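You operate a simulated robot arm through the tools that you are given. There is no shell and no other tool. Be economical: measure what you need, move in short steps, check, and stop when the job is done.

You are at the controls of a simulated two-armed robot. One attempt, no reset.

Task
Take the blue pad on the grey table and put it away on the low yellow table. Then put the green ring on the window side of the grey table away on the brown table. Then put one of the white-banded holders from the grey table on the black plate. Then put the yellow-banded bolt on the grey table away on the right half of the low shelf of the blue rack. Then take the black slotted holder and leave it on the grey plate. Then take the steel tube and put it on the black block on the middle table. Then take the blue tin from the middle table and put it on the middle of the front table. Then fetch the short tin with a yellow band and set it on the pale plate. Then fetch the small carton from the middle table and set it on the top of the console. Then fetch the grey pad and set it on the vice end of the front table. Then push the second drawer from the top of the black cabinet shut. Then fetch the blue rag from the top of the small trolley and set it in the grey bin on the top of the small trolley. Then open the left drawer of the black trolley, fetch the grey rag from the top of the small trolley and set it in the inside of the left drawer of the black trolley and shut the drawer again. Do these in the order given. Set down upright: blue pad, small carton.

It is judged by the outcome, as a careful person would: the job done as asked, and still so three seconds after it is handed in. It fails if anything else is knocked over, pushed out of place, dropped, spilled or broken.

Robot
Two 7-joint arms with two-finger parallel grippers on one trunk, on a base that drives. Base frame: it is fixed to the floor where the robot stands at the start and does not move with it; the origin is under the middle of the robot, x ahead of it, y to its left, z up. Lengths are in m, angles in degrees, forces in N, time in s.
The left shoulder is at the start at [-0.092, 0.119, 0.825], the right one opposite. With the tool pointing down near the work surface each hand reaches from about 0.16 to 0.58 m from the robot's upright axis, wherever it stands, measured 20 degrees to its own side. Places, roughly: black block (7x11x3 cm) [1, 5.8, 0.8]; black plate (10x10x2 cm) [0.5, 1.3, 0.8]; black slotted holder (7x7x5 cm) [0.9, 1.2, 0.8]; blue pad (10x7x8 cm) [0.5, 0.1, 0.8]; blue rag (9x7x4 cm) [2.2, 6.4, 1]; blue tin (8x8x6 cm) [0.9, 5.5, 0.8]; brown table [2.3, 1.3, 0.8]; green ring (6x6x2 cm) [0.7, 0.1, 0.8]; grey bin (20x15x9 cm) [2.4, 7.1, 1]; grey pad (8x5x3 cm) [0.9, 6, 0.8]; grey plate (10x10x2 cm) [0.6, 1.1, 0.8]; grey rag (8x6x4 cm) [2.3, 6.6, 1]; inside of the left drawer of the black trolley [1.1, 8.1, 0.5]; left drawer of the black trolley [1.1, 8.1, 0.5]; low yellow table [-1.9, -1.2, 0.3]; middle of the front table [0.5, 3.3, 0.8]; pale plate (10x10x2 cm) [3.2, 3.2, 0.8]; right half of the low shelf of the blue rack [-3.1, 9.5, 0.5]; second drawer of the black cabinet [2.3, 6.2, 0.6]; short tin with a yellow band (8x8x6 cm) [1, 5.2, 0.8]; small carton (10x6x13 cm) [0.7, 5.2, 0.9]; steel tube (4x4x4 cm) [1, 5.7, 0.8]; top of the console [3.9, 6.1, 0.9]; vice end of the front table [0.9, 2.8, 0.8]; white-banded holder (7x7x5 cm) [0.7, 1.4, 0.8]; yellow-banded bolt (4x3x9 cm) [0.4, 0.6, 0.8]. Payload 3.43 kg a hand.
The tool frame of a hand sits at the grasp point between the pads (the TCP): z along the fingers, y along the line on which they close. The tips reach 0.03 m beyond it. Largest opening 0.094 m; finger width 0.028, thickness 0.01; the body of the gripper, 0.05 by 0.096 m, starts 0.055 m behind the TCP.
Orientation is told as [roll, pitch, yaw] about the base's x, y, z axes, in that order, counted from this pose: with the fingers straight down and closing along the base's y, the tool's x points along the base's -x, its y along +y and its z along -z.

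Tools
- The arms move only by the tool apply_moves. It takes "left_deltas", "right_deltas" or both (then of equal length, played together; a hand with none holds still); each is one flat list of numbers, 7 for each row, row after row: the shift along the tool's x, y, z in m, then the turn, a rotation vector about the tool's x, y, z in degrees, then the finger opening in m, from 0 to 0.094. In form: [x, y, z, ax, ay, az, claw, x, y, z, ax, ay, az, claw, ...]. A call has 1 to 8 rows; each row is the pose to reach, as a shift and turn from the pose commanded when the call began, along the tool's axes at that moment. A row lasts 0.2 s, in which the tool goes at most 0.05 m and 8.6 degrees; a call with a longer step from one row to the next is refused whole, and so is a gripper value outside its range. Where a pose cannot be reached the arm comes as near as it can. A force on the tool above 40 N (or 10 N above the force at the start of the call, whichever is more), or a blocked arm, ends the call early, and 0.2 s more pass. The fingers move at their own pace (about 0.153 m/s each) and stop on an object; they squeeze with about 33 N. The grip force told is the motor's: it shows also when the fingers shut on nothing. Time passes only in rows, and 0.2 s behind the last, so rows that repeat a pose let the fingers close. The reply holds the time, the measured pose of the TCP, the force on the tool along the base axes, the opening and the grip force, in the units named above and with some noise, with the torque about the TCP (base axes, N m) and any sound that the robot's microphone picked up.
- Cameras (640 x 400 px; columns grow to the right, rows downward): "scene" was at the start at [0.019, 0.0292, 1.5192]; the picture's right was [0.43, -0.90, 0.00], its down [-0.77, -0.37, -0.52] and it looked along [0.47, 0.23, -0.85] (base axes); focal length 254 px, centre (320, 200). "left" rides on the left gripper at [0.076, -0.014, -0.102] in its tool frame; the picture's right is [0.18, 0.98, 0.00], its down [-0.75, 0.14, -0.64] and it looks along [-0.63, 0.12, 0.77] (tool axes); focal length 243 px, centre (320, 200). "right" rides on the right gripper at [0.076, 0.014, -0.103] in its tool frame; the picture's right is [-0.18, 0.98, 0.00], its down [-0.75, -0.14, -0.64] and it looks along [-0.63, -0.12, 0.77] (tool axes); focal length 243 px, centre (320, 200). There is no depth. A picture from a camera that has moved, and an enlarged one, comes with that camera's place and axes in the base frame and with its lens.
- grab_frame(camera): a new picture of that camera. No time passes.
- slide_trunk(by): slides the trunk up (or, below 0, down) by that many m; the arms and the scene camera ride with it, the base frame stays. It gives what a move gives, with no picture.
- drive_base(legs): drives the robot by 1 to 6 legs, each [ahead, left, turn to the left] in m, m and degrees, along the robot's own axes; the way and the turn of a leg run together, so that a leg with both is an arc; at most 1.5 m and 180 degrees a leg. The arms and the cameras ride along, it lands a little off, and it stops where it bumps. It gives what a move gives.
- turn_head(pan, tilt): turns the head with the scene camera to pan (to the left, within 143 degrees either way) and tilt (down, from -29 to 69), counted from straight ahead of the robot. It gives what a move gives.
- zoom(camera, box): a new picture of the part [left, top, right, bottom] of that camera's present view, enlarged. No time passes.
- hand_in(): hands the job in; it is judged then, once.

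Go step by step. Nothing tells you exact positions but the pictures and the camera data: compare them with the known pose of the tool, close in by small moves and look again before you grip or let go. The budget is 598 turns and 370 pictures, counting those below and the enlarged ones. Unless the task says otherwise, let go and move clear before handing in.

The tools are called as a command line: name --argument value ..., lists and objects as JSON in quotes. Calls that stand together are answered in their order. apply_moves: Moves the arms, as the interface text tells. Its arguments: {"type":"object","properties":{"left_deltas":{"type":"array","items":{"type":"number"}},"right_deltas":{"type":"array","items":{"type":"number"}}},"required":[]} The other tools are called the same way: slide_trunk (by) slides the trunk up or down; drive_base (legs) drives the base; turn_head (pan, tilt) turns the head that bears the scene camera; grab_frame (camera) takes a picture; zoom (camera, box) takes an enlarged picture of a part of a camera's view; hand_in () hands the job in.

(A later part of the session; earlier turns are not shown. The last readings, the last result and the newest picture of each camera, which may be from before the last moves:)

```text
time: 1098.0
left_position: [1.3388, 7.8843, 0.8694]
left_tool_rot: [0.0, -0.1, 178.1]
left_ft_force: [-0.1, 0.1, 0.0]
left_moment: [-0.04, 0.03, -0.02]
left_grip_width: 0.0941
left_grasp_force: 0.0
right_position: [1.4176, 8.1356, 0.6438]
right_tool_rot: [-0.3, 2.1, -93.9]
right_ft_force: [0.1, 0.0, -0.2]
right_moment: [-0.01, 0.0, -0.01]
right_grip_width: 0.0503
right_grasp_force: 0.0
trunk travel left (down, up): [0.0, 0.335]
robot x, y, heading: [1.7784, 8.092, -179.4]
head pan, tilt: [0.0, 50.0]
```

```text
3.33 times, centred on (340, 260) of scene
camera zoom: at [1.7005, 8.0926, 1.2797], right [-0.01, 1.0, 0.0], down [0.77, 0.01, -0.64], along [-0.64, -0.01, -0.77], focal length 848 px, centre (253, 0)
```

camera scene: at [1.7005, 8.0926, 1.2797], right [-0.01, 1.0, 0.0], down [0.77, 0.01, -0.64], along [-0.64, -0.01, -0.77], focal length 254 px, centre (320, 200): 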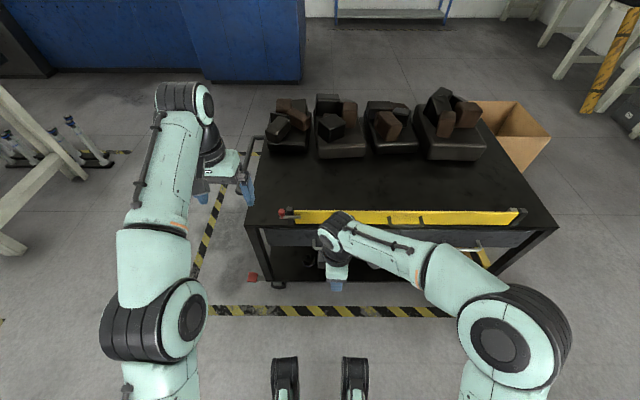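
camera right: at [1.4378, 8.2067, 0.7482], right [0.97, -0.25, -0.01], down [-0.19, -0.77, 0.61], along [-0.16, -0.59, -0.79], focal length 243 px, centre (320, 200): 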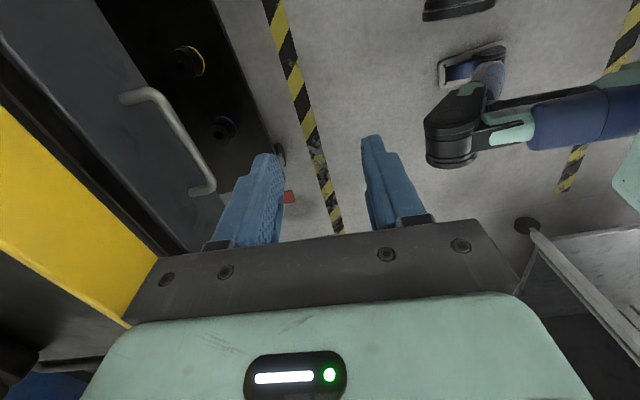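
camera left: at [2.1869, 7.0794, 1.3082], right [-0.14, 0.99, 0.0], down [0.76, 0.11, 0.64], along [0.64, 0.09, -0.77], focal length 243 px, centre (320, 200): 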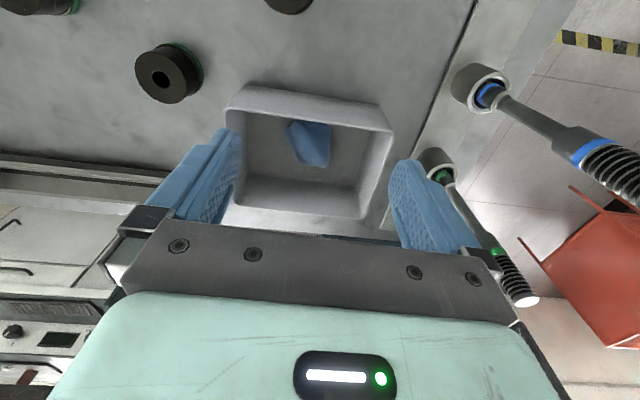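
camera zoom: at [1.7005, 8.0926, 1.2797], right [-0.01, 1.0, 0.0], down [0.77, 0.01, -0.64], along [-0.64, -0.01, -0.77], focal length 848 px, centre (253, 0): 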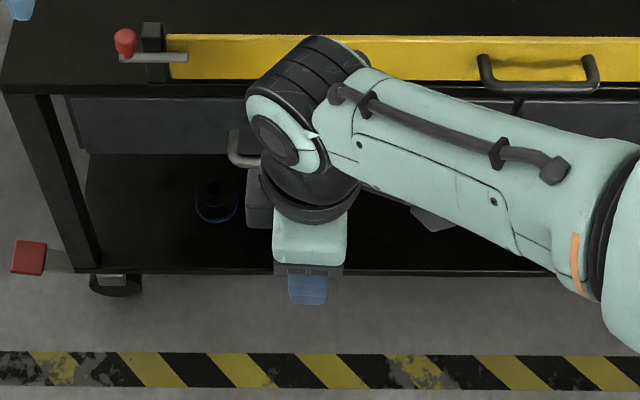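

apply_moves --right_deltas '[0, -0.015, 0, 8, 0, 0, 0.04, 0, -0.03, 0, 16, 0, 0, 0.04, 0.0, -0.05, 0.01, 24, 0, 0, 0.04, -0.003, -0.07, 0.02, 25, 0, 0, 0.04, -0.005, -0.085, 0.045, 25, 0, 0, 0.04]'

grab_frame --camera "right"

```text
time: 1099.2
left_position: [1.3377, 7.8835, 0.8695]
left_tool_rot: [-0.1, -0.1, 178.1]
left_ft_force: [-1.2, 0.0, 0.9]
left_moment: [0.02, -0.03, 0.01]
left_grip_width: 0.094
left_grasp_force: 0.0
right_position: [1.3328, 8.1341, 0.5957]
right_tool_rot: [-25.3, 2.1, -94.0]
right_ft_force: [-0.6, 0.3, 0.3]
right_moment: [0.0, 0.01, 0.02]
right_grip_width: 0.04
right_grasp_force: 0.2
trunk travel left (down, up): [0.0, 0.335]
robot x, y, heading: [1.7796, 8.0946, -179.6]
head pan, tilt: [0.0, 50.0]
```

```text
48 pictures are left
camera right: at [1.3943, 8.2046, 0.6847], right [0.87, -0.23, -0.43], down [0.09, -0.79, 0.61], along [-0.48, -0.57, -0.67], focal length 243 px, centre (320, 200)
```

right: 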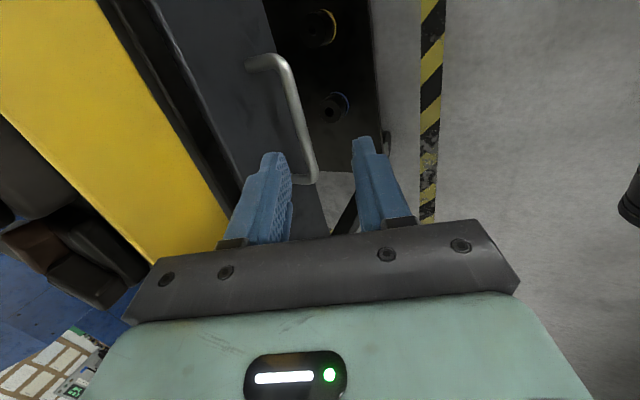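

The bar lies right ahead between the fingers. I shift slightly and slide down over it.

apply_moves --right_deltas '[0, -0.012, 0.01, 0, 0, 0, 0.04, 0, -0.022, 0.03, 0, 0, 0, 0.04, 0, -0.022, 0.055, 0, 0, 0, 0.04, 0, -0.022, 0.07, 0, 0, 0, 0.04]'

grab_frame --camera "right"

```text
time: 1100.2
left_position: [1.3381, 7.8854, 0.8696]
left_tool_rot: [0.0, 0.0, 178.1]
left_ft_force: [-0.2, 0.2, -0.3]
left_moment: [0.04, 0.01, -0.02]
left_grip_width: 0.0938
left_grasp_force: 0.1
right_position: [1.284, 8.1399, 0.541]
right_tool_rot: [-25.2, 2.2, -94.0]
right_ft_force: [0.6, 0.1, -0.1]
right_moment: [0.0, 0.02, 0.02]
right_grip_width: 0.0399
right_grasp_force: 0.0
trunk travel left (down, up): [0.0, 0.335]
robot x, y, heading: [1.7834, 8.0928, -179.5]
head pan, tilt: [0.0, 50.0]
```

```text
47 pictures are left
camera right: at [1.347, 8.2096, 0.6309], right [0.88, -0.23, -0.43], down [0.09, -0.79, 0.61], along [-0.47, -0.57, -0.67], focal length 243 px, centre (320, 200)
```

right: 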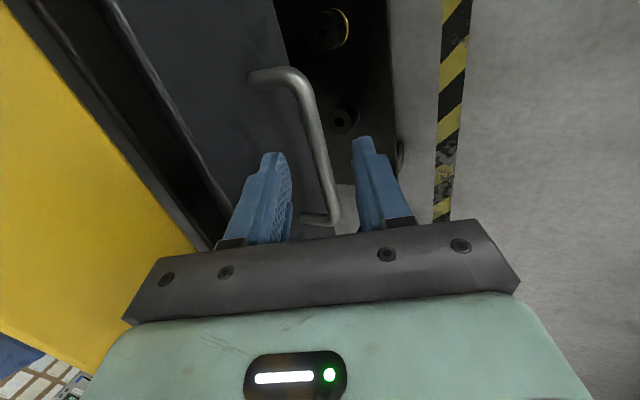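

apply_moves --right_deltas '[0, 0, 0.016, 0, 0, 0, 0.04, 0, 0, 0.032, 0, 0, 0, 0.04, 0, 0, 0.032, 0, 0, 0, 0.0, 0, 0, 0.032, 0, 0, 0, 0.0, 0, 0, 0.032, 0, 0, 0, 0.0]'

grab_frame --camera "right"

```text
time: 1101.3
left_position: [1.3378, 7.8842, 0.8706]
left_tool_rot: [-0.1, -0.1, 178.1]
left_ft_force: [-0.5, -0.7, 0.1]
left_moment: [-0.02, 0.01, 0.02]
left_grip_width: 0.094
left_grasp_force: 0.1
right_position: [1.2715, 8.1425, 0.5145]
right_tool_rot: [-25.3, 2.1, -93.9]
right_ft_force: [-4.9, 1.6, 4.5]
right_moment: [0.55, 0.15, 1.33]
right_grip_width: 0.0128
right_grasp_force: 44.9
trunk travel left (down, up): [0.0, 0.335]
robot x, y, heading: [1.7821, 8.0922, -179.6]
head pan, tilt: [0.0, 50.0]
```

```text
46 pictures are left
camera right: at [1.3331, 8.2122, 0.6039], right [0.87, -0.23, -0.43], down [0.09, -0.79, 0.61], along [-0.48, -0.58, -0.67], focal length 243 px, centre (320, 200)
```

right: 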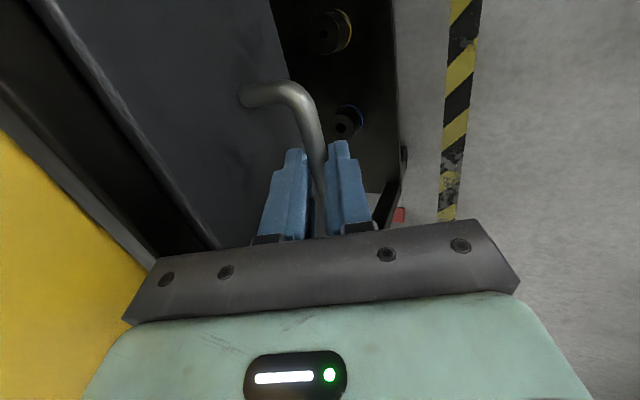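

The handle is gripped. I pull the drawer open by driving back.

drive_base --legs '[[-0.22, 0, 0]]'

grab_frame --camera "scene"

```text
time: 1103.0
left_position: [1.5565, 7.8873, 0.869]
left_tool_rot: [0.0, -0.1, 177.8]
left_ft_force: [-0.2, 0.0, -0.1]
left_moment: [-0.03, -0.01, -0.04]
left_grip_width: 0.0942
left_grasp_force: 0.1
right_position: [1.4918, 8.1442, 0.5147]
right_tool_rot: [-25.2, 2.0, -94.0]
right_ft_force: [-1.6, -17.0, 4.9]
right_moment: [0.5, 0.15, 1.19]
right_grip_width: 0.0125
right_grasp_force: 45.0
trunk travel left (down, up): [0.0, 0.335]
robot x, y, heading: [2.0013, 8.0949, -179.7]
head pan, tilt: [0.0, 50.0]
```

```text
45 pictures are left
camera scene: at [1.921, 8.093, 1.2797], right [-0.01, 1.0, 0.0], down [0.77, 0.0, -0.64], along [-0.64, 0.0, -0.77], focal length 254 px, centre (320, 200)
```

scene: 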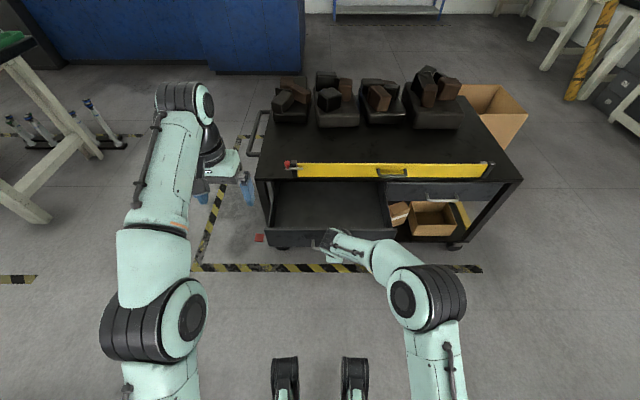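

The drawer is open. I release the handle and raise the hand, then go for the grey rag.

apply_moves --right_deltas '[0, 0, 0, 0, 0, 0, 0.04, 0, 0, 0, 0, 0, 0, 0.04, 0, 0, -0.03, 0, 0, 0, 0.04, 0, 0, -0.07, 0, 0, 0, 0.04, 0, 0, -0.11, -6, 0, 0, 0.06, 0, 0, -0.15, -14, 0, 0, 0.094, 0, 0, -0.19, -22, 0, 0, 0.094, 0, 0, -0.22, -25, 0, 0, 0.094]'

apply_moves --right_deltas '[0, 0, -0.02, 0, 0, 8.5, 0.094, 0, 0, -0.04, 0, 0, 17, 0.094, 0, 0, -0.06, 0, 0, 25.5, 0.094, 0, 0, -0.08, 0, 0, 34, 0.094, 0, 0, -0.1, 0, 0, 42.5, 0.094, 0, 0, -0.12, 0, 0, 51, 0.094, 0, 0, -0.12, 0, 0, 59.5, 0.094, 0, 0, -0.12, 0, 0, 68, 0.094]'

apply_moves --right_deltas '[0, 0, 0, 0, 0, 8, 0.094, 0, 0, 0, 0, 0, 16, 0.094, 0, 0, 0, 0, 0, 22, 0.094]'

slide_trunk --by 0.25

zoom --camera "scene" --box '[240, 160, 420, 270]'

```text
time: 1104.8
left_position: [1.5581, 7.8867, 0.8691]
left_tool_rot: [0.0, -0.1, 177.9]
left_ft_force: [0.5, -0.2, 0.9]
left_moment: [0.03, 0.02, 0.01]
left_grip_width: 0.094
left_grasp_force: 0.0
right_position: [1.5862, 8.1294, 0.7147]
right_tool_rot: [-0.2, 1.9, -93.9]
right_ft_force: [0.2, -0.8, 0.1]
right_moment: [0.02, 0.0, 0.0]
right_grip_width: 0.0939
right_grasp_force: 0.1
trunk travel left (down, up): [0.0, 0.335]
robot x, y, heading: [2.0025, 8.0966, -179.6]
head pan, tilt: [0.0, 50.0]
```

```text
time: 1106.6
left_position: [1.5572, 7.8865, 0.8691]
left_tool_rot: [-0.1, -0.1, 177.8]
left_ft_force: [-0.3, 0.0, 0.3]
left_moment: [-0.05, 0.0, -0.02]
left_grip_width: 0.0939
left_grasp_force: 0.1
right_position: [1.5858, 8.1258, 0.8346]
right_tool_rot: [-1.9, 0.4, -162.1]
right_ft_force: [0.6, -0.5, 0.3]
right_moment: [0.03, 0.03, -0.01]
right_grip_width: 0.0939
right_grasp_force: 0.0
trunk travel left (down, up): [0.0, 0.335]
robot x, y, heading: [2.0074, 8.0971, -179.8]
head pan, tilt: [0.0, 50.0]
```

```text
time: 1107.4
left_position: [1.5575, 7.887, 0.8698]
left_tool_rot: [-0.1, -0.1, 177.9]
left_ft_force: [0.2, -0.5, 0.3]
left_moment: [0.0, -0.02, -0.04]
left_grip_width: 0.0941
left_grasp_force: 0.1
right_position: [1.5851, 8.1256, 0.8335]
right_tool_rot: [-1.9, -0.3, 175.9]
right_ft_force: [-0.4, 0.5, 0.2]
right_moment: [0.01, -0.03, 0.0]
right_grip_width: 0.0942
right_grasp_force: 0.0
trunk travel left (down, up): [0.0, 0.335]
robot x, y, heading: [2.0028, 8.0991, -179.6]
head pan, tilt: [0.0, 50.0]
```

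```text
time: 1110.0
left_position: [1.5582, 7.8876, 1.1194]
left_tool_rot: [0.0, -0.1, 177.9]
left_ft_force: [0.7, -0.3, -0.6]
left_moment: [0.03, 0.01, 0.0]
left_grip_width: 0.0941
left_grasp_force: 0.0
right_position: [1.5875, 8.1261, 1.0842]
right_tool_rot: [-1.8, -0.4, 176.0]
right_ft_force: [0.4, -0.9, -0.1]
right_moment: [-0.01, 0.02, 0.0]
right_grip_width: 0.0942
right_grasp_force: 0.0
trunk travel left (down, up): [-0.25, 0.085]
robot x, y, heading: [2.0037, 8.0971, -179.7]
head pan, tilt: [0.0, 50.0]
```

```text
3.56 times, centred on (330, 215) of scene
camera zoom: at [1.9712, 8.0945, 1.5301], right [-0.01, 1.0, 0.0], down [0.77, 0.0, -0.64], along [-0.64, 0.0, -0.77], focal length 904 px, centre (284, 147)
```

zoom: 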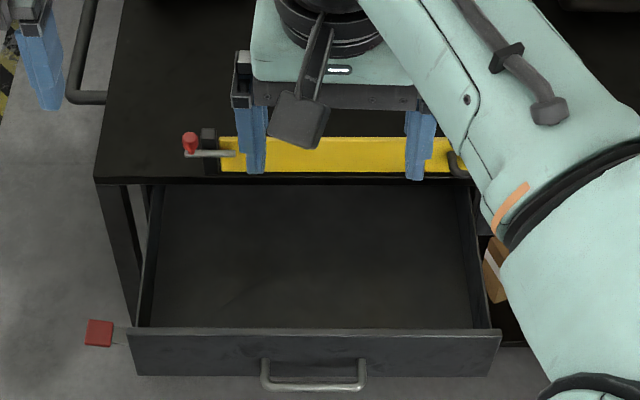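

The drawer is open 20 cm. To get back I must slip diagonally between the open drawer and the small trolley; I turn to 230° and drive straight through the gap.

drive_base --legs '[[-0.107, 0.03, -0.3], [0, 0, 50]]'

drive_base --legs '[[1.1, 0, 0]]'

drive_base --legs '[[0, 0, 130]]'

```text
time: 1113.5
left_position: [1.9895, 7.5891, 1.1196]
left_tool_rot: [0.1, -0.1, -131.3]
left_ft_force: [0.0, 0.1, -0.1]
left_moment: [-0.01, -0.02, 0.02]
left_grip_width: 0.0939
left_grasp_force: 0.1
right_position: [1.8214, 7.7616, 1.0836]
right_tool_rot: [-1.9, -0.3, -133.1]
right_ft_force: [-0.1, 0.4, -0.3]
right_moment: [-0.02, 0.02, 0.03]
right_grip_width: 0.094
right_grasp_force: 0.0
trunk travel left (down, up): [-0.25, 0.085]
robot x, y, heading: [2.1082, 8.065, -128.7]
head pan, tilt: [0.0, 50.0]
```

```text
time: 1119.1
left_position: [1.2993, 6.7457, 1.1199]
left_tool_rot: [0.0, -0.1, -131.6]
left_ft_force: [0.6, 0.2, -0.2]
left_moment: [0.01, -0.02, 0.04]
left_grip_width: 0.0938
left_grasp_force: 0.1
right_position: [1.135, 6.9191, 1.083]
right_tool_rot: [-2.0, -0.3, -133.5]
right_ft_force: [-0.4, 0.4, 0.5]
right_moment: [-0.03, -0.01, 0.0]
right_grip_width: 0.0938
right_grasp_force: 0.2
trunk travel left (down, up): [-0.25, 0.085]
robot x, y, heading: [1.4208, 7.222, -129.4]
head pan, tilt: [0.0, 50.0]
```

```text
time: 1124.9
left_position: [1.8632, 7.4356, 1.12]
left_tool_rot: [0.1, -0.1, -1.1]
left_ft_force: [0.5, -0.5, 0.3]
left_moment: [0.0, 0.02, 0.01]
left_grip_width: 0.0939
left_grasp_force: 0.1
right_position: [1.8391, 7.1967, 1.0839]
right_tool_rot: [-1.9, -0.3, -3.0]
right_ft_force: [-0.4, -0.3, 0.3]
right_moment: [0.01, 0.03, -0.04]
right_grip_width: 0.0936
right_grasp_force: 0.1
trunk travel left (down, up): [-0.25, 0.085]
robot x, y, heading: [1.4222, 7.2204, 1.5]
head pan, tilt: [0.0, 50.0]
```

Through. I approach the small trolley opposite the grey rag.

drive_base --legs '[[0, -0.46, -1.5], [0.37, 0, 0]]'

grab_frame --camera "right"

```text
time: 1131.4
left_position: [2.2409, 6.9608, 1.1203]
left_tool_rot: [0.0, -0.2, -2.7]
left_ft_force: [0.1, -0.1, 0.2]
left_moment: [0.02, 0.01, 0.01]
left_grip_width: 0.094
left_grasp_force: 0.1
right_position: [2.2111, 6.723, 1.0841]
right_tool_rot: [-1.9, -0.3, -4.4]
right_ft_force: [0.4, -0.3, -1.0]
right_moment: [-0.03, 0.03, 0.0]
right_grip_width: 0.0941
right_grasp_force: 0.1
trunk travel left (down, up): [-0.25, 0.085]
robot x, y, heading: [1.7962, 6.7599, -0.4]
head pan, tilt: [0.0, 50.0]
```

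```text
43 pictures are left
camera right: at [2.1374, 6.7467, 1.1847], right [0.26, 0.96, -0.03], down [0.74, -0.18, 0.65], along [0.62, -0.19, -0.76], focal length 243 px, centre (320, 200)
```

right: 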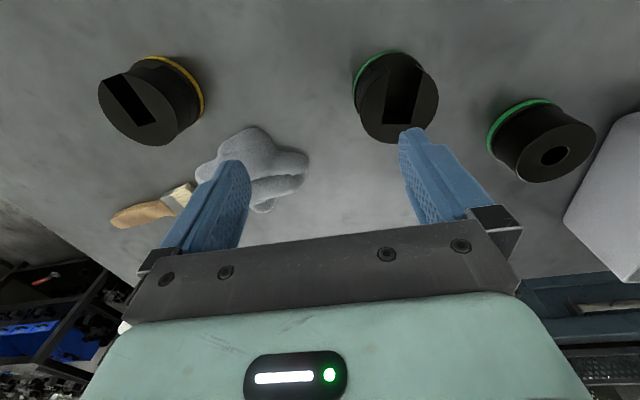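

apply_moves --right_deltas '[-0.015, -0.035, 0.0, 0, 0, 0, 0.094, -0.028, -0.073, 0.02, 0, 0, 0, 0.094, -0.028, -0.073, 0.03, 1.9, 0, 0, 0.094, -0.028, -0.073, 0.03, 1.9, 0, 0, 0.094]'

grab_frame --camera "right"

```text
time: 1132.4
left_position: [2.2418, 6.9598, 1.1191]
left_tool_rot: [0.1, -0.1, -2.7]
left_ft_force: [0.0, 0.4, 0.0]
left_moment: [-0.02, -0.01, -0.01]
left_grip_width: 0.094
left_grasp_force: 0.0
right_position: [2.2332, 6.6464, 1.0552]
right_tool_rot: [-3.8, -0.4, -4.6]
right_ft_force: [0.4, -0.8, 0.5]
right_moment: [0.0, 0.02, 0.0]
right_grip_width: 0.094
right_grasp_force: 0.0
trunk travel left (down, up): [-0.25, 0.085]
robot x, y, heading: [1.7959, 6.7595, -0.3]
head pan, tilt: [0.0, 50.0]
```

```text
42 pictures are left
camera right: at [2.1592, 6.6736, 1.1557], right [0.26, 0.96, -0.06], down [0.74, -0.16, 0.65], along [0.62, -0.22, -0.75], focal length 243 px, centre (320, 200)
```

right: 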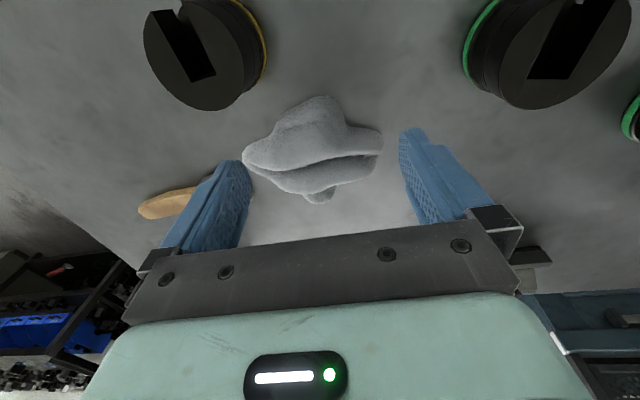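

apply_moves --right_deltas '[-0.02, -0.01, 0.0, -2, 0, 0, 0.094, -0.0367, -0.0195, 0.01, -3.8, 0, 0, 0.094, -0.0367, -0.0195, 0.035, -3.8, 0, 0, 0.094, -0.0367, -0.0195, 0.055, -3.8, 0, 0, 0.094, -0.0367, -0.0195, 0.068, -3.8, 0, 0, 0.094]'

grab_frame --camera "right"

```text
time: 1133.6
left_position: [2.2418, 6.9616, 1.1188]
left_tool_rot: [0.0, -0.1, -2.7]
left_ft_force: [-0.2, 0.1, 0.6]
left_moment: [0.0, -0.02, -0.04]
left_grip_width: 0.0942
left_grasp_force: 0.1
right_position: [2.2681, 6.6177, 0.9875]
right_tool_rot: [0.0, -0.3, -4.5]
right_ft_force: [-1.2, 0.5, 0.4]
right_moment: [-0.03, -0.01, -0.03]
right_grip_width: 0.0941
right_grasp_force: 0.1
trunk travel left (down, up): [-0.25, 0.085]
robot x, y, heading: [1.7971, 6.7571, -0.3]
head pan, tilt: [0.0, 50.0]
```

```text
41 pictures are left
camera right: at [2.1931, 6.6382, 1.0898], right [0.26, 0.97, 0.0], down [0.74, -0.2, 0.65], along [0.62, -0.17, -0.76], focal length 243 px, centre (320, 200)
```

right: 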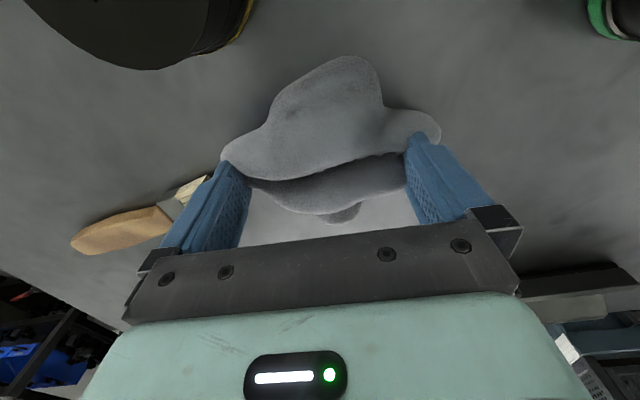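

apply_moves --right_deltas '[0.012, 0.006, 0, 0, 0, 0, 0.094, 0.022, 0.01, 0.004, 0, 0, 0, 0.094, 0.022, 0.01, 0.004, 0, 0, 0, 0.02, 0.022, 0.01, 0.004, 0, 0, 0, 0.02, 0.022, 0.01, 0.004, 0, 0, 0, 0.02, 0.022, 0.01, -0.04, 0, 0, 0, 0.02, 0.022, 0.01, -0.085, 0, 0, 0, 0.02, 0.05, 0.01, -0.12, 0, 0, 0, 0.02]'

grab_frame --camera "right"

```text
time: 1135.4
left_position: [2.2391, 6.9608, 1.1214]
left_tool_rot: [-0.1, -0.2, -2.7]
left_ft_force: [0.0, 0.7, -0.1]
left_moment: [0.01, -0.02, -0.02]
left_grip_width: 0.094
left_grasp_force: 0.0
right_position: [2.217, 6.635, 1.1104]
right_tool_rot: [0.0, -0.2, -4.5]
right_ft_force: [0.4, -0.6, -0.3]
right_moment: [0.01, -0.01, -0.04]
right_grip_width: 0.0709
right_grasp_force: 32.8
trunk travel left (down, up): [-0.25, 0.085]
robot x, y, heading: [1.7944, 6.7573, -0.3]
head pan, tilt: [0.0, 50.0]
```

```text
40 pictures are left
camera right: at [2.1425, 6.6561, 1.2124], right [0.26, 0.97, 0.0], down [0.74, -0.2, 0.65], along [0.62, -0.17, -0.76], focal length 243 px, centre (320, 200)
```

right: 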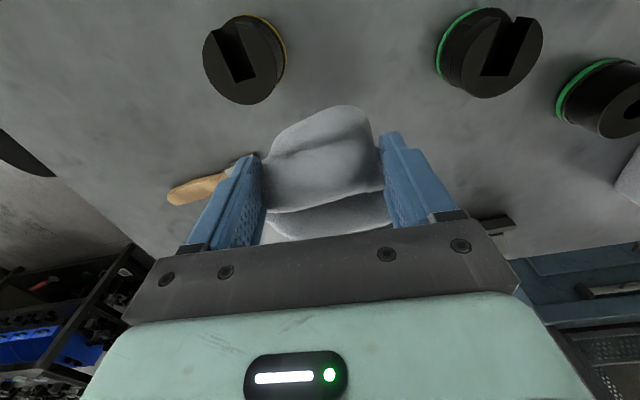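

The grey rag is held. I return the same way through the gap to the black trolley.

drive_base --legs '[[-0.385, 0, 0.3], [0, 0.47, 0], [0, 0, 50]]'

```text
time: 1144.4
left_position: [1.5424, 7.7068, 1.1195]
left_tool_rot: [-0.1, -0.1, 48.2]
left_ft_force: [0.0, 1.2, 0.7]
left_moment: [-0.02, -0.01, 0.01]
left_grip_width: 0.0939
left_grasp_force: 0.2
right_position: [1.7805, 7.4837, 1.1104]
right_tool_rot: [-0.1, -0.3, 46.3]
right_ft_force: [0.5, 1.1, -0.6]
right_moment: [-0.02, -0.01, -0.02]
right_grip_width: 0.0708
right_grasp_force: 33.1
trunk travel left (down, up): [-0.25, 0.085]
robot x, y, heading: [1.4183, 7.2326, 50.5]
head pan, tilt: [0.0, 50.0]
```

drive_base --legs '[[1.1, 0, 0]]'

drive_base --legs '[[0, 0, 129.5], [0.34, -0.03, 0]]'

grab_frame --camera "scene"

```text
time: 1150.0
left_position: [2.2022, 8.5622, 1.1202]
left_tool_rot: [0.0, -0.1, 50.1]
left_ft_force: [0.3, 0.2, 0.2]
left_moment: [0.02, -0.03, -0.02]
left_grip_width: 0.0939
left_grasp_force: 0.2
right_position: [2.4493, 8.3467, 1.1097]
right_tool_rot: [0.0, -0.3, 48.3]
right_ft_force: [0.1, 0.2, -0.8]
right_moment: [-0.01, 0.03, -0.02]
right_grip_width: 0.0708
right_grasp_force: 32.7
trunk travel left (down, up): [-0.25, 0.085]
robot x, y, heading: [2.0911, 8.0859, 52.7]
head pan, tilt: [0.0, 50.0]
```

```text
time: 1157.4
left_position: [1.3013, 7.9425, 1.1195]
left_tool_rot: [0.0, 0.0, 175.0]
left_ft_force: [0.4, 0.4, -0.6]
left_moment: [0.0, -0.03, 0.01]
left_grip_width: 0.094
left_grasp_force: 0.0
right_position: [1.3373, 8.2689, 1.1109]
right_tool_rot: [0.0, -0.3, 173.3]
right_ft_force: [-0.6, -0.6, -0.7]
right_moment: [0.01, -0.01, -0.02]
right_grip_width: 0.0706
right_grasp_force: 32.9
trunk travel left (down, up): [-0.25, 0.085]
robot x, y, heading: [1.7539, 8.1272, 177.3]
head pan, tilt: [0.0, 50.0]
```

```text
39 pictures are left
camera scene: at [1.7224, 8.1304, 1.5301], right [0.04, 1.0, 0.0], down [0.77, -0.03, -0.64], along [-0.64, 0.03, -0.77], focal length 254 px, centre (320, 200)
```

scene: 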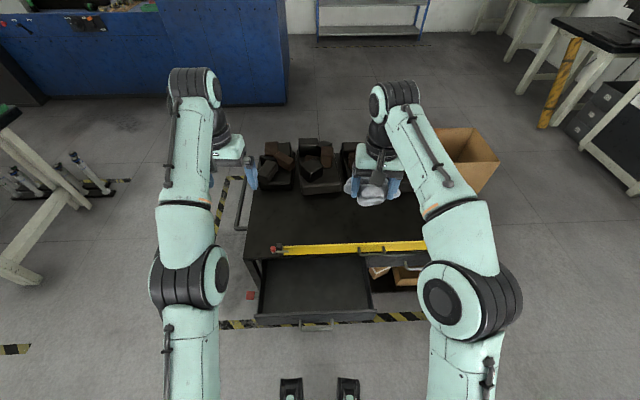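

The drawer is still open and empty. I bring the rag over it, lower the trunk, and set it down inside.

apply_moves --right_deltas '[0.006, 0.035, 0, 0, 0, 0, 0.02, 0.012, 0.07, 0, 0, 0, 0, 0.02, 0.018, 0.105, 0, 0, 0, 0, 0.02, 0.024, 0.137, 0.0, 0, 0, 0, 0.02]'

slide_trunk --by -0.25

apply_moves --right_deltas '[0, 0, 0.045, 0, 0, 0, 0.02, 0, 0, 0.09, 0, 0, 0, 0.02, 0, 0, 0.135, 0, 0, 0, 0.02, 0, 0, 0.18, 0, 0, 0, 0.02, 0, 0, 0.22, 0, 0, 0, 0.02]'

grab_frame --camera "right"

grab_frame --camera "scene"

```text
time: 1158.4
left_position: [1.3018, 7.9425, 1.1196]
left_tool_rot: [-0.1, 0.0, 175.0]
left_ft_force: [-0.1, -0.2, -0.1]
left_moment: [0.01, -0.01, 0.01]
left_grip_width: 0.0939
left_grasp_force: 0.0
right_position: [1.3432, 8.1265, 1.1101]
right_tool_rot: [0.0, -0.3, 173.1]
right_ft_force: [0.1, -0.3, -0.4]
right_moment: [0.04, -0.06, 0.01]
right_grip_width: 0.0706
right_grasp_force: 33.2
trunk travel left (down, up): [-0.25, 0.085]
robot x, y, heading: [1.756, 8.1294, 177.7]
head pan, tilt: [0.0, 50.0]
```

```text
time: 1161.0
left_position: [1.3013, 7.9433, 0.8699]
left_tool_rot: [0.0, -0.2, 175.0]
left_ft_force: [-0.2, 0.4, -0.7]
left_moment: [0.01, -0.03, -0.02]
left_grip_width: 0.0942
left_grasp_force: 0.0
right_position: [1.3449, 8.1299, 0.8604]
right_tool_rot: [0.0, -0.3, 173.3]
right_ft_force: [0.1, 0.1, -0.2]
right_moment: [0.02, -0.02, -0.02]
right_grip_width: 0.0708
right_grasp_force: 33.2
trunk travel left (down, up): [0.0, 0.335]
robot x, y, heading: [1.7554, 8.126, 177.6]
head pan, tilt: [0.0, 50.0]
```

```text
time: 1162.2
left_position: [1.3012, 7.9432, 0.8708]
left_tool_rot: [0.0, -0.1, 175.1]
left_ft_force: [-0.1, 0.0, 0.3]
left_moment: [0.01, -0.04, -0.01]
left_grip_width: 0.0941
left_grasp_force: 0.0
right_position: [1.3446, 8.1299, 0.637]
right_tool_rot: [0.0, -0.2, 173.3]
right_ft_force: [0.0, 0.4, -0.2]
right_moment: [-0.01, -0.01, 0.02]
right_grip_width: 0.0708
right_grasp_force: 33.0
trunk travel left (down, up): [0.0, 0.335]
robot x, y, heading: [1.7575, 8.1276, 177.7]
head pan, tilt: [0.0, 50.0]
```

```text
38 pictures are left
camera right: at [1.4193, 8.1069, 0.7393], right [-0.3, -0.95, 0.0], down [-0.73, 0.23, 0.65], along [-0.62, 0.19, -0.76], focal length 243 px, centre (320, 200)
```

right: 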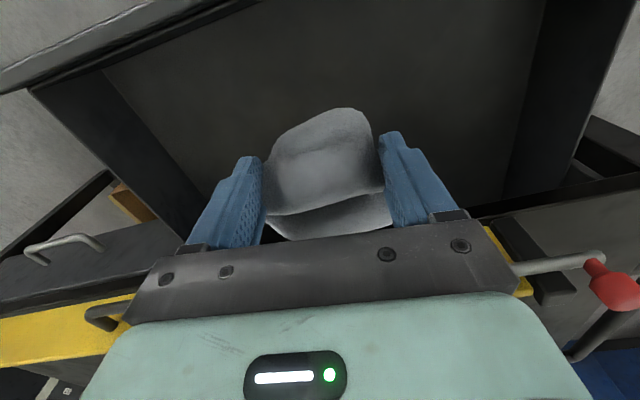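

```text
37 pictures are left
camera scene: at [1.6739, 8.1324, 1.2797], right [0.04, 1.0, 0.0], down [0.77, -0.03, -0.64], along [-0.64, 0.03, -0.77], focal length 254 px, centre (320, 200)
```

scene: 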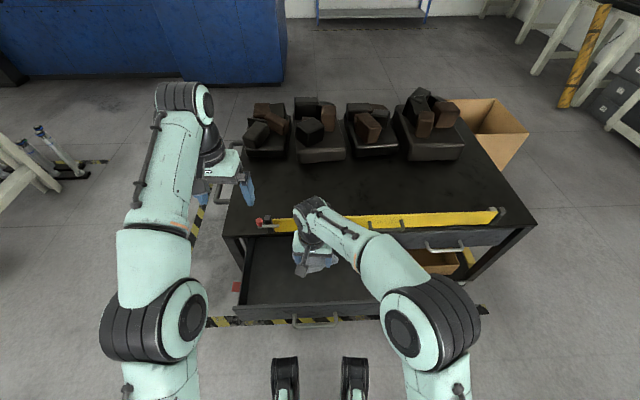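

apply_moves --right_deltas '[0.015, 0, 0.03, 0, 0, 0, 0.02, 0.018, 0, 0.07, 0, 0, 0, 0.02, 0.018, 0, 0.1, 0, 0, 0, 0.02, 0.018, 0, 0.115, 0, 0, 0, 0.02, 0.018, 0, 0.125, 0, 0, 0, 0.02]'

grab_frame --camera "right"

```text
time: 1163.4
left_position: [1.302, 7.9436, 0.8706]
left_tool_rot: [0.0, -0.1, 175.1]
left_ft_force: [-0.1, -0.5, 0.8]
left_moment: [0.05, 0.01, 0.02]
left_grip_width: 0.094
left_grasp_force: 0.0
right_position: [1.3597, 8.1255, 0.5158]
right_tool_rot: [0.0, -0.4, 173.2]
right_ft_force: [-1.5, -0.5, 0.1]
right_moment: [-0.04, -0.03, -0.03]
right_grip_width: 0.0708
right_grasp_force: 33.4
trunk travel left (down, up): [0.0, 0.335]
robot x, y, heading: [1.7552, 8.1311, 177.5]
head pan, tilt: [0.0, 50.0]
```

```text
36 pictures are left
camera right: at [1.4345, 8.1034, 0.6173], right [-0.3, -0.95, 0.0], down [-0.73, 0.23, 0.65], along [-0.62, 0.19, -0.76], focal length 243 px, centre (320, 200)
```

right: 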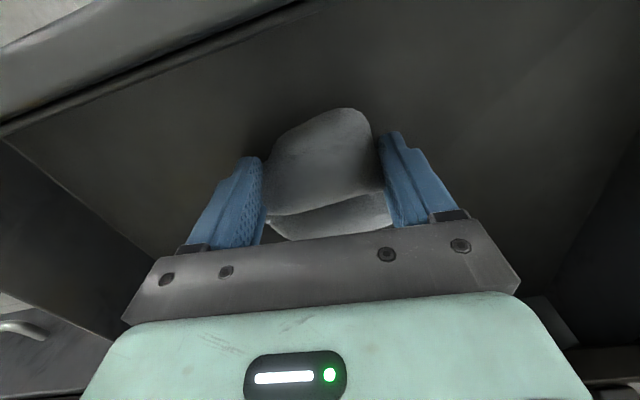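

apply_moves --right_deltas '[0, 0, 0.007, 0, 0, 0, 0.02, 0, 0, 0.014, 0, 0, 0, 0.02, 0, 0, 0.021, 0, 0, 0, 0.02, 0, 0, 0.028, 0, 0, 0, 0.02]'

```text
time: 1164.4
left_position: [1.3019, 7.9441, 0.8706]
left_tool_rot: [0.0, -0.2, 175.1]
left_ft_force: [0.8, -0.1, 1.2]
left_moment: [-0.01, -0.04, 0.02]
left_grip_width: 0.0942
left_grasp_force: 0.0
right_position: [1.3594, 8.125, 0.4888]
right_tool_rot: [0.2, -0.8, 173.1]
right_ft_force: [1.6, 4.7, 25.1]
right_moment: [0.43, 0.13, -0.04]
right_grip_width: 0.071
right_grasp_force: 33.1
trunk travel left (down, up): [0.0, 0.335]
robot x, y, heading: [1.7539, 8.1289, 177.5]
head pan, tilt: [0.0, 50.0]
```

Contact with the drawer floor. I let go and rise.

apply_moves --right_deltas '[0, 0, -0.004, 0, 0, 0, 0.02, 0, 0, -0.004, 0, 0, 0, 0.094, 0, 0, -0.004, 0, 0, 0, 0.094, 0, 0, -0.045, 0, 0, 0, 0.094, 0, 0, -0.09, 0, 0, 0, 0.094, 0, 0, -0.135, 0, 0, 0, 0.094, 0.02, 0, -0.175, 0, 0, 0, 0.094, 0.06, 0, -0.2, 0, 0, 0, 0.094]'

apply_moves --right_deltas '[0.04, 0, -0.02, 0, 0, 0, 0.05, 0.08, 0, -0.02, 0, 0, 0, 0.0, 0.1, 0, 0, 0, 0, 0, 0.0]'

zoom --camera "scene" --box '[210, 200, 420, 340]'

```text
time: 1166.2
left_position: [1.3028, 7.9437, 0.87]
left_tool_rot: [0.0, -0.1, 175.1]
left_ft_force: [0.7, -0.2, -0.1]
left_moment: [-0.01, 0.02, 0.03]
left_grip_width: 0.0941
left_grasp_force: 0.1
right_position: [1.4197, 8.1202, 0.6881]
right_tool_rot: [-0.1, -0.4, 173.4]
right_ft_force: [-0.4, -0.7, -0.2]
right_moment: [0.01, 0.0, 0.0]
right_grip_width: 0.094
right_grasp_force: 0.1
trunk travel left (down, up): [0.0, 0.335]
robot x, y, heading: [1.7549, 8.1251, 177.4]
head pan, tilt: [0.0, 50.0]
```

```text
time: 1167.0
left_position: [1.3016, 7.9436, 0.8696]
left_tool_rot: [0.0, -0.1, 175.1]
left_ft_force: [0.4, 0.1, -0.6]
left_moment: [0.04, -0.04, -0.02]
left_grip_width: 0.0942
left_grasp_force: 0.0
right_position: [1.5181, 8.1071, 0.6862]
right_tool_rot: [0.0, -0.4, 173.2]
right_ft_force: [-0.9, 0.0, 0.2]
right_moment: [0.03, -0.02, -0.01]
right_grip_width: 0.0
right_grasp_force: 32.9
trunk travel left (down, up): [0.0, 0.335]
robot x, y, heading: [1.754, 8.1276, 177.3]
head pan, tilt: [0.0, 50.0]
```

```text
2.86 times, centred on (315, 270) of scene
camera zoom: at [1.674, 8.1324, 1.2797], right [0.04, 1.0, 0.0], down [0.77, -0.03, -0.64], along [-0.64, 0.03, -0.77], focal length 726 px, centre (334, 0)
```

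zoom: 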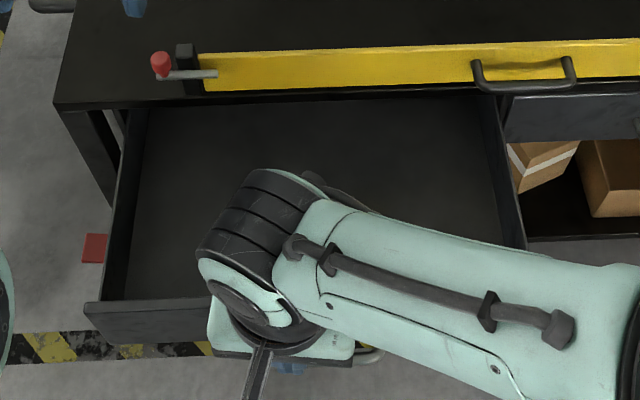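

The rag is inside. To shut the drawer I back off a little, tilt the closed right hand forward, and lower it to handle height.

drive_base --legs '[[-0.14, 0, 2.5]]'

apply_moves --right_deltas '[-0.01, 0, 0.03, 0, -8, 0, 0, -0.025, 0, 0.06, 0, -16, 0, 0, -0.04, 0, 0.09, 0, -24, 0, 0, -0.05, -0.01, 0.12, 0, -30, 0, 0, -0.05, -0.02, 0.15, 0, -30, 0, 0, -0.05, -0.02, 0.15, 0, -30, 0, 0]'

grab_frame --camera "right"

zoom --camera "scene" --box '[210, 170, 420, 330]'

```text
time: 1168.3
left_position: [1.449, 7.9219, 0.8693]
left_tool_rot: [0.1, -0.1, 177.7]
left_ft_force: [-0.7, -0.3, -0.1]
left_moment: [0.01, 0.02, -0.01]
left_grip_width: 0.0939
left_grasp_force: 0.0
right_position: [1.6598, 8.093, 0.6862]
right_tool_rot: [0.0, -0.3, 175.7]
right_ft_force: [-0.1, 1.0, 0.0]
right_moment: [-0.01, 0.03, 0.04]
right_grip_width: 0.0
right_grasp_force: 33.0
trunk travel left (down, up): [0.0, 0.335]
robot x, y, heading: [1.8938, 8.1234, 179.9]
head pan, tilt: [0.0, 50.0]
```

```text
time: 1169.7
left_position: [1.449, 7.921, 0.8702]
left_tool_rot: [-0.1, -0.1, 177.5]
left_ft_force: [0.9, 0.2, -0.4]
left_moment: [0.01, -0.01, -0.02]
left_grip_width: 0.0938
left_grasp_force: 0.0
right_position: [1.6105, 8.1156, 0.5353]
right_tool_rot: [0.0, -30.3, 175.8]
right_ft_force: [0.4, -0.2, -0.1]
right_moment: [0.0, 0.0, 0.02]
right_grip_width: 0.0
right_grasp_force: 33.1
trunk travel left (down, up): [0.0, 0.335]
robot x, y, heading: [1.8934, 8.1257, 180.0]
head pan, tilt: [0.0, 50.0]
```

```text
34 pictures are left
camera right: at [1.7267, 8.0937, 0.586], right [-0.23, -0.97, 0.09], down [-0.32, 0.17, 0.93], along [-0.92, 0.19, -0.34], focal length 243 px, centre (320, 200)
```

right: 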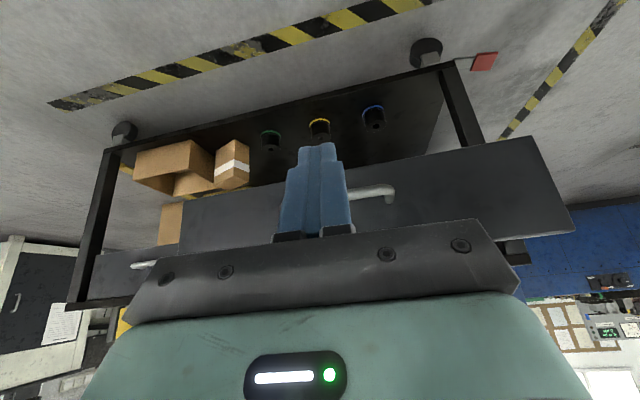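

```text
2.50 times, centred on (315, 250) of scene
camera zoom: at [1.8137, 8.1258, 1.2797], right [0.0, 1.0, 0.0], down [0.77, 0.0, -0.64], along [-0.64, 0.0, -0.77], focal length 636 px, centre (332, 75)
```

zoom: 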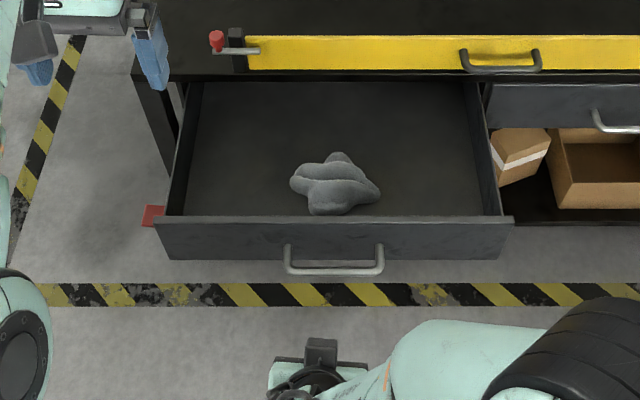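

The rag lies in the drawer. I push the drawer shut by driving forward with the fingertips against its front.

drive_base --legs '[[0.33, 0, 0]]'

zoom --camera "scene" --box '[210, 170, 420, 330]'

```text
time: 1171.9
left_position: [1.1152, 7.922, 0.8693]
left_tool_rot: [0.0, -0.2, 177.5]
left_ft_force: [-0.2, 1.0, -0.3]
left_moment: [0.01, -0.02, -0.01]
left_grip_width: 0.0939
left_grasp_force: 0.1
right_position: [1.2766, 8.1166, 0.5361]
right_tool_rot: [-0.1, -30.4, 175.6]
right_ft_force: [0.1, 0.8, 0.8]
right_moment: [0.03, -0.02, 0.01]
right_grip_width: 0.0
right_grasp_force: 33.8
trunk travel left (down, up): [0.0, 0.335]
robot x, y, heading: [1.5614, 8.1298, 179.7]
head pan, tilt: [0.0, 50.0]
```

```text
2.50 times, centred on (315, 250) of scene
camera zoom: at [1.4805, 8.1263, 1.2797], right [0.0, 1.0, 0.0], down [0.77, 0.0, -0.64], along [-0.64, 0.0, -0.77], focal length 636 px, centre (332, 75)
```

zoom: 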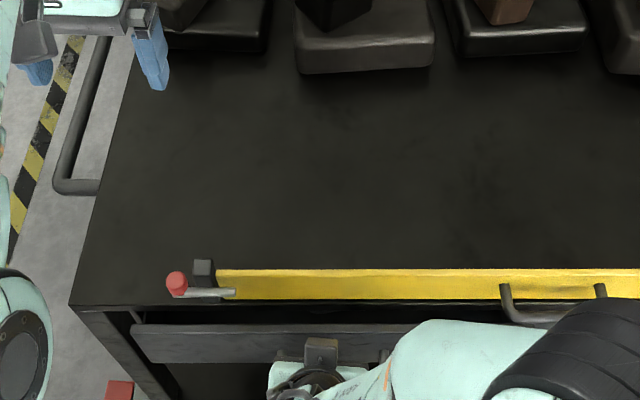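

drive_base --legs '[[0.03, 0, 0]]'

drive_base --legs '[[0.025, 0, 0]]'

zoom --camera "scene" --box '[210, 200, 420, 360]'

```text
time: 1172.9
left_position: [1.0868, 7.924, 0.8697]
left_tool_rot: [-0.1, -0.1, 177.5]
left_ft_force: [-0.5, 0.7, 1.0]
left_moment: [0.0, -0.01, 0.02]
left_grip_width: 0.0939
left_grasp_force: 0.2
right_position: [1.2526, 8.1162, 0.5357]
right_tool_rot: [0.0, -29.8, 175.8]
right_ft_force: [-0.6, 0.8, -0.6]
right_moment: [-0.04, 0.0, -0.01]
right_grip_width: 0.0001
right_grasp_force: 33.0
trunk travel left (down, up): [0.0, 0.335]
robot x, y, heading: [1.5367, 8.1304, 180.0]
head pan, tilt: [0.0, 50.0]
stopped in leg 1: the force on the tool passed its limit at 83 N (the readings are from after the stop); the commanded pose is now the measured one
```

```text
time: 1173.7
left_position: [1.0756, 7.9221, 0.8701]
left_tool_rot: [0.0, -0.3, 177.5]
left_ft_force: [-1.0, 0.8, 0.3]
left_moment: [0.01, 0.02, -0.02]
left_grip_width: 0.094
left_grasp_force: 0.1
right_position: [1.2511, 8.1148, 0.5333]
right_tool_rot: [0.0, -28.6, 176.4]
right_ft_force: [2.6, -0.8, 0.6]
right_moment: [-0.04, -0.02, 0.01]
right_grip_width: 0.0
right_grasp_force: 32.6
trunk travel left (down, up): [0.0, 0.335]
robot x, y, heading: [1.5218, 8.1272, 179.8]
head pan, tilt: [0.0, 50.0]
stopped in leg 1: the force on the tool passed its limit at 92 N (the readings are from after the stop); the commanded pose is now the measured one
```

```text
2.50 times, centred on (315, 280) of scene
camera zoom: at [1.4406, 8.1265, 1.2797], right [0.0, 1.0, 0.0], down [0.77, 0.0, -0.64], along [-0.64, 0.0, -0.77], focal length 636 px, centre (332, 0)
```

zoom: 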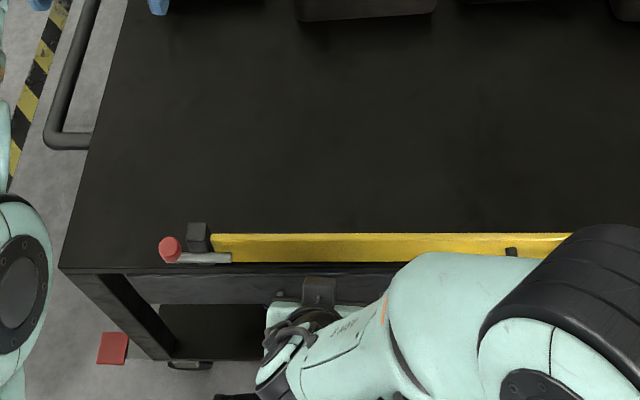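

The drawer hit its stop: it is shut. I back away and check.

drive_base --legs '[[-0.45, 0, 0]]'

zoom --camera "scene" --box '[200, 130, 480, 300]'

```text
time: 1176.4
left_position: [1.5164, 7.921, 0.8704]
left_tool_rot: [0.0, -0.2, 177.3]
left_ft_force: [0.8, -0.3, 0.1]
left_moment: [0.05, 0.03, 0.01]
left_grip_width: 0.0939
left_grasp_force: 0.0
right_position: [1.6922, 8.1125, 0.5324]
right_tool_rot: [0.0, -28.5, 176.2]
right_ft_force: [0.3, -0.1, -0.8]
right_moment: [-0.01, 0.03, -0.01]
right_grip_width: 0.0
right_grasp_force: 33.4
trunk travel left (down, up): [0.0, 0.335]
robot x, y, heading: [1.96, 8.1296, 179.8]
head pan, tilt: [0.0, 50.0]
```

```text
2.29 times, centred on (340, 215) of scene
camera zoom: at [1.8825, 8.1248, 1.2797], right [0.01, 1.0, 0.0], down [0.77, -0.01, -0.64], along [-0.64, 0.0, -0.77], focal length 581 px, centre (274, 166)
```

zoom: 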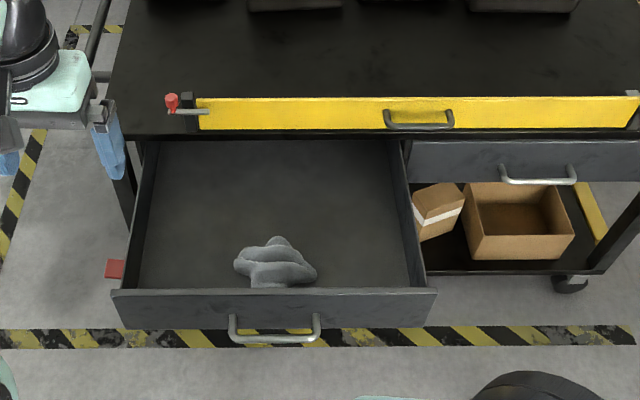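

My finger had hooked behind the handle and pulled it open again. I push it shut once more, and this time lift the hand straight up before backing away.

drive_base --legs '[[0.4, 0, 0]]'

drive_base --legs '[[0.04, 0, 0]]'

apply_moves --right_deltas '[-0.012, 0, -0.022, 0, 0, 0, 0, -0.024, 0, -0.044, 0, 0, 0, 0, -0.036, 0, -0.066, 0, 0, 0, 0, -0.048, 0, -0.088, 0, 0, 0, 0, -0.06, 0, -0.11, 0, 0, 0, 0, -0.072, 0, -0.132, 0, 0, 0, 0]'

```text
time: 1178.8
left_position: [1.1223, 7.9197, 0.8711]
left_tool_rot: [-0.2, -0.1, 177.6]
left_ft_force: [0.4, 0.0, -0.3]
left_moment: [-0.01, 0.02, 0.01]
left_grip_width: 0.0942
left_grasp_force: 0.1
right_position: [1.2976, 8.1121, 0.5313]
right_tool_rot: [0.0, -28.3, 176.7]
right_ft_force: [-0.2, -0.2, 0.9]
right_moment: [0.01, -0.04, 0.03]
right_grip_width: 0.0001
right_grasp_force: 32.9
trunk travel left (down, up): [0.0, 0.335]
robot x, y, heading: [1.5657, 8.1247, -179.8]
head pan, tilt: [0.0, 50.0]
```

```text
time: 1179.8
left_position: [1.0877, 7.9221, 0.8685]
left_tool_rot: [-0.2, -0.3, 177.6]
left_ft_force: [0.5, 0.9, -0.6]
left_moment: [-0.01, 0.01, 0.03]
left_grip_width: 0.0937
left_grasp_force: 0.1
right_position: [1.2677, 8.1128, 0.5329]
right_tool_rot: [0.1, -28.1, 176.5]
right_ft_force: [-0.4, 0.1, 0.0]
right_moment: [-0.01, 0.04, 0.01]
right_grip_width: 0.0001
right_grasp_force: 33.2
trunk travel left (down, up): [0.0, 0.335]
robot x, y, heading: [1.5346, 8.1242, 179.9]
head pan, tilt: [0.0, 50.0]
stopped in leg 1: the force on the tool passed its limit at 89 N (the readings are from after the stop); the commanded pose is now the measured one
```

```text
time: 1181.2
left_position: [1.0893, 7.9214, 0.8696]
left_tool_rot: [-0.1, -0.1, 177.6]
left_ft_force: [0.0, -0.6, -0.2]
left_moment: [0.0, -0.01, 0.0]
left_grip_width: 0.094
left_grasp_force: 0.1
right_position: [1.2665, 8.1124, 0.6823]
right_tool_rot: [0.0, -28.2, 176.6]
right_ft_force: [-0.2, -1.3, 0.2]
right_moment: [0.03, 0.0, -0.02]
right_grip_width: 0.0
right_grasp_force: 32.4
trunk travel left (down, up): [0.0, 0.335]
robot x, y, heading: [1.5341, 8.1239, -180.1]
head pan, tilt: [0.0, 50.0]
```

drive_base --legs '[[-0.3, 0, 0]]'

zoom --camera "scene" --box '[220, 160, 440, 300]'

```text
time: 1183.2
left_position: [1.3797, 7.9231, 0.8698]
left_tool_rot: [-0.2, -0.1, 177.5]
left_ft_force: [0.9, 1.1, -0.9]
left_moment: [0.01, 0.0, 0.01]
left_grip_width: 0.0943
left_grasp_force: 0.0
right_position: [1.5589, 8.1135, 0.6806]
right_tool_rot: [0.1, -28.2, 176.3]
right_ft_force: [-0.4, -0.3, -0.2]
right_moment: [0.01, 0.03, 0.04]
right_grip_width: 0.0
right_grasp_force: 33.4
trunk travel left (down, up): [0.0, 0.335]
robot x, y, heading: [1.8273, 8.1248, 179.6]
head pan, tilt: [0.0, 50.0]
```

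```text
2.86 times, centred on (330, 230) of scene
camera zoom: at [1.746, 8.1248, 1.2797], right [0.01, 1.0, 0.0], down [0.77, 0.0, -0.64], along [-0.64, 0.0, -0.77], focal length 726 px, centre (291, 114)
```

zoom: 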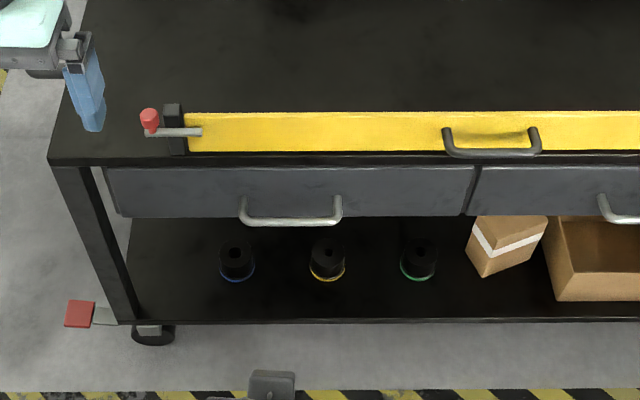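

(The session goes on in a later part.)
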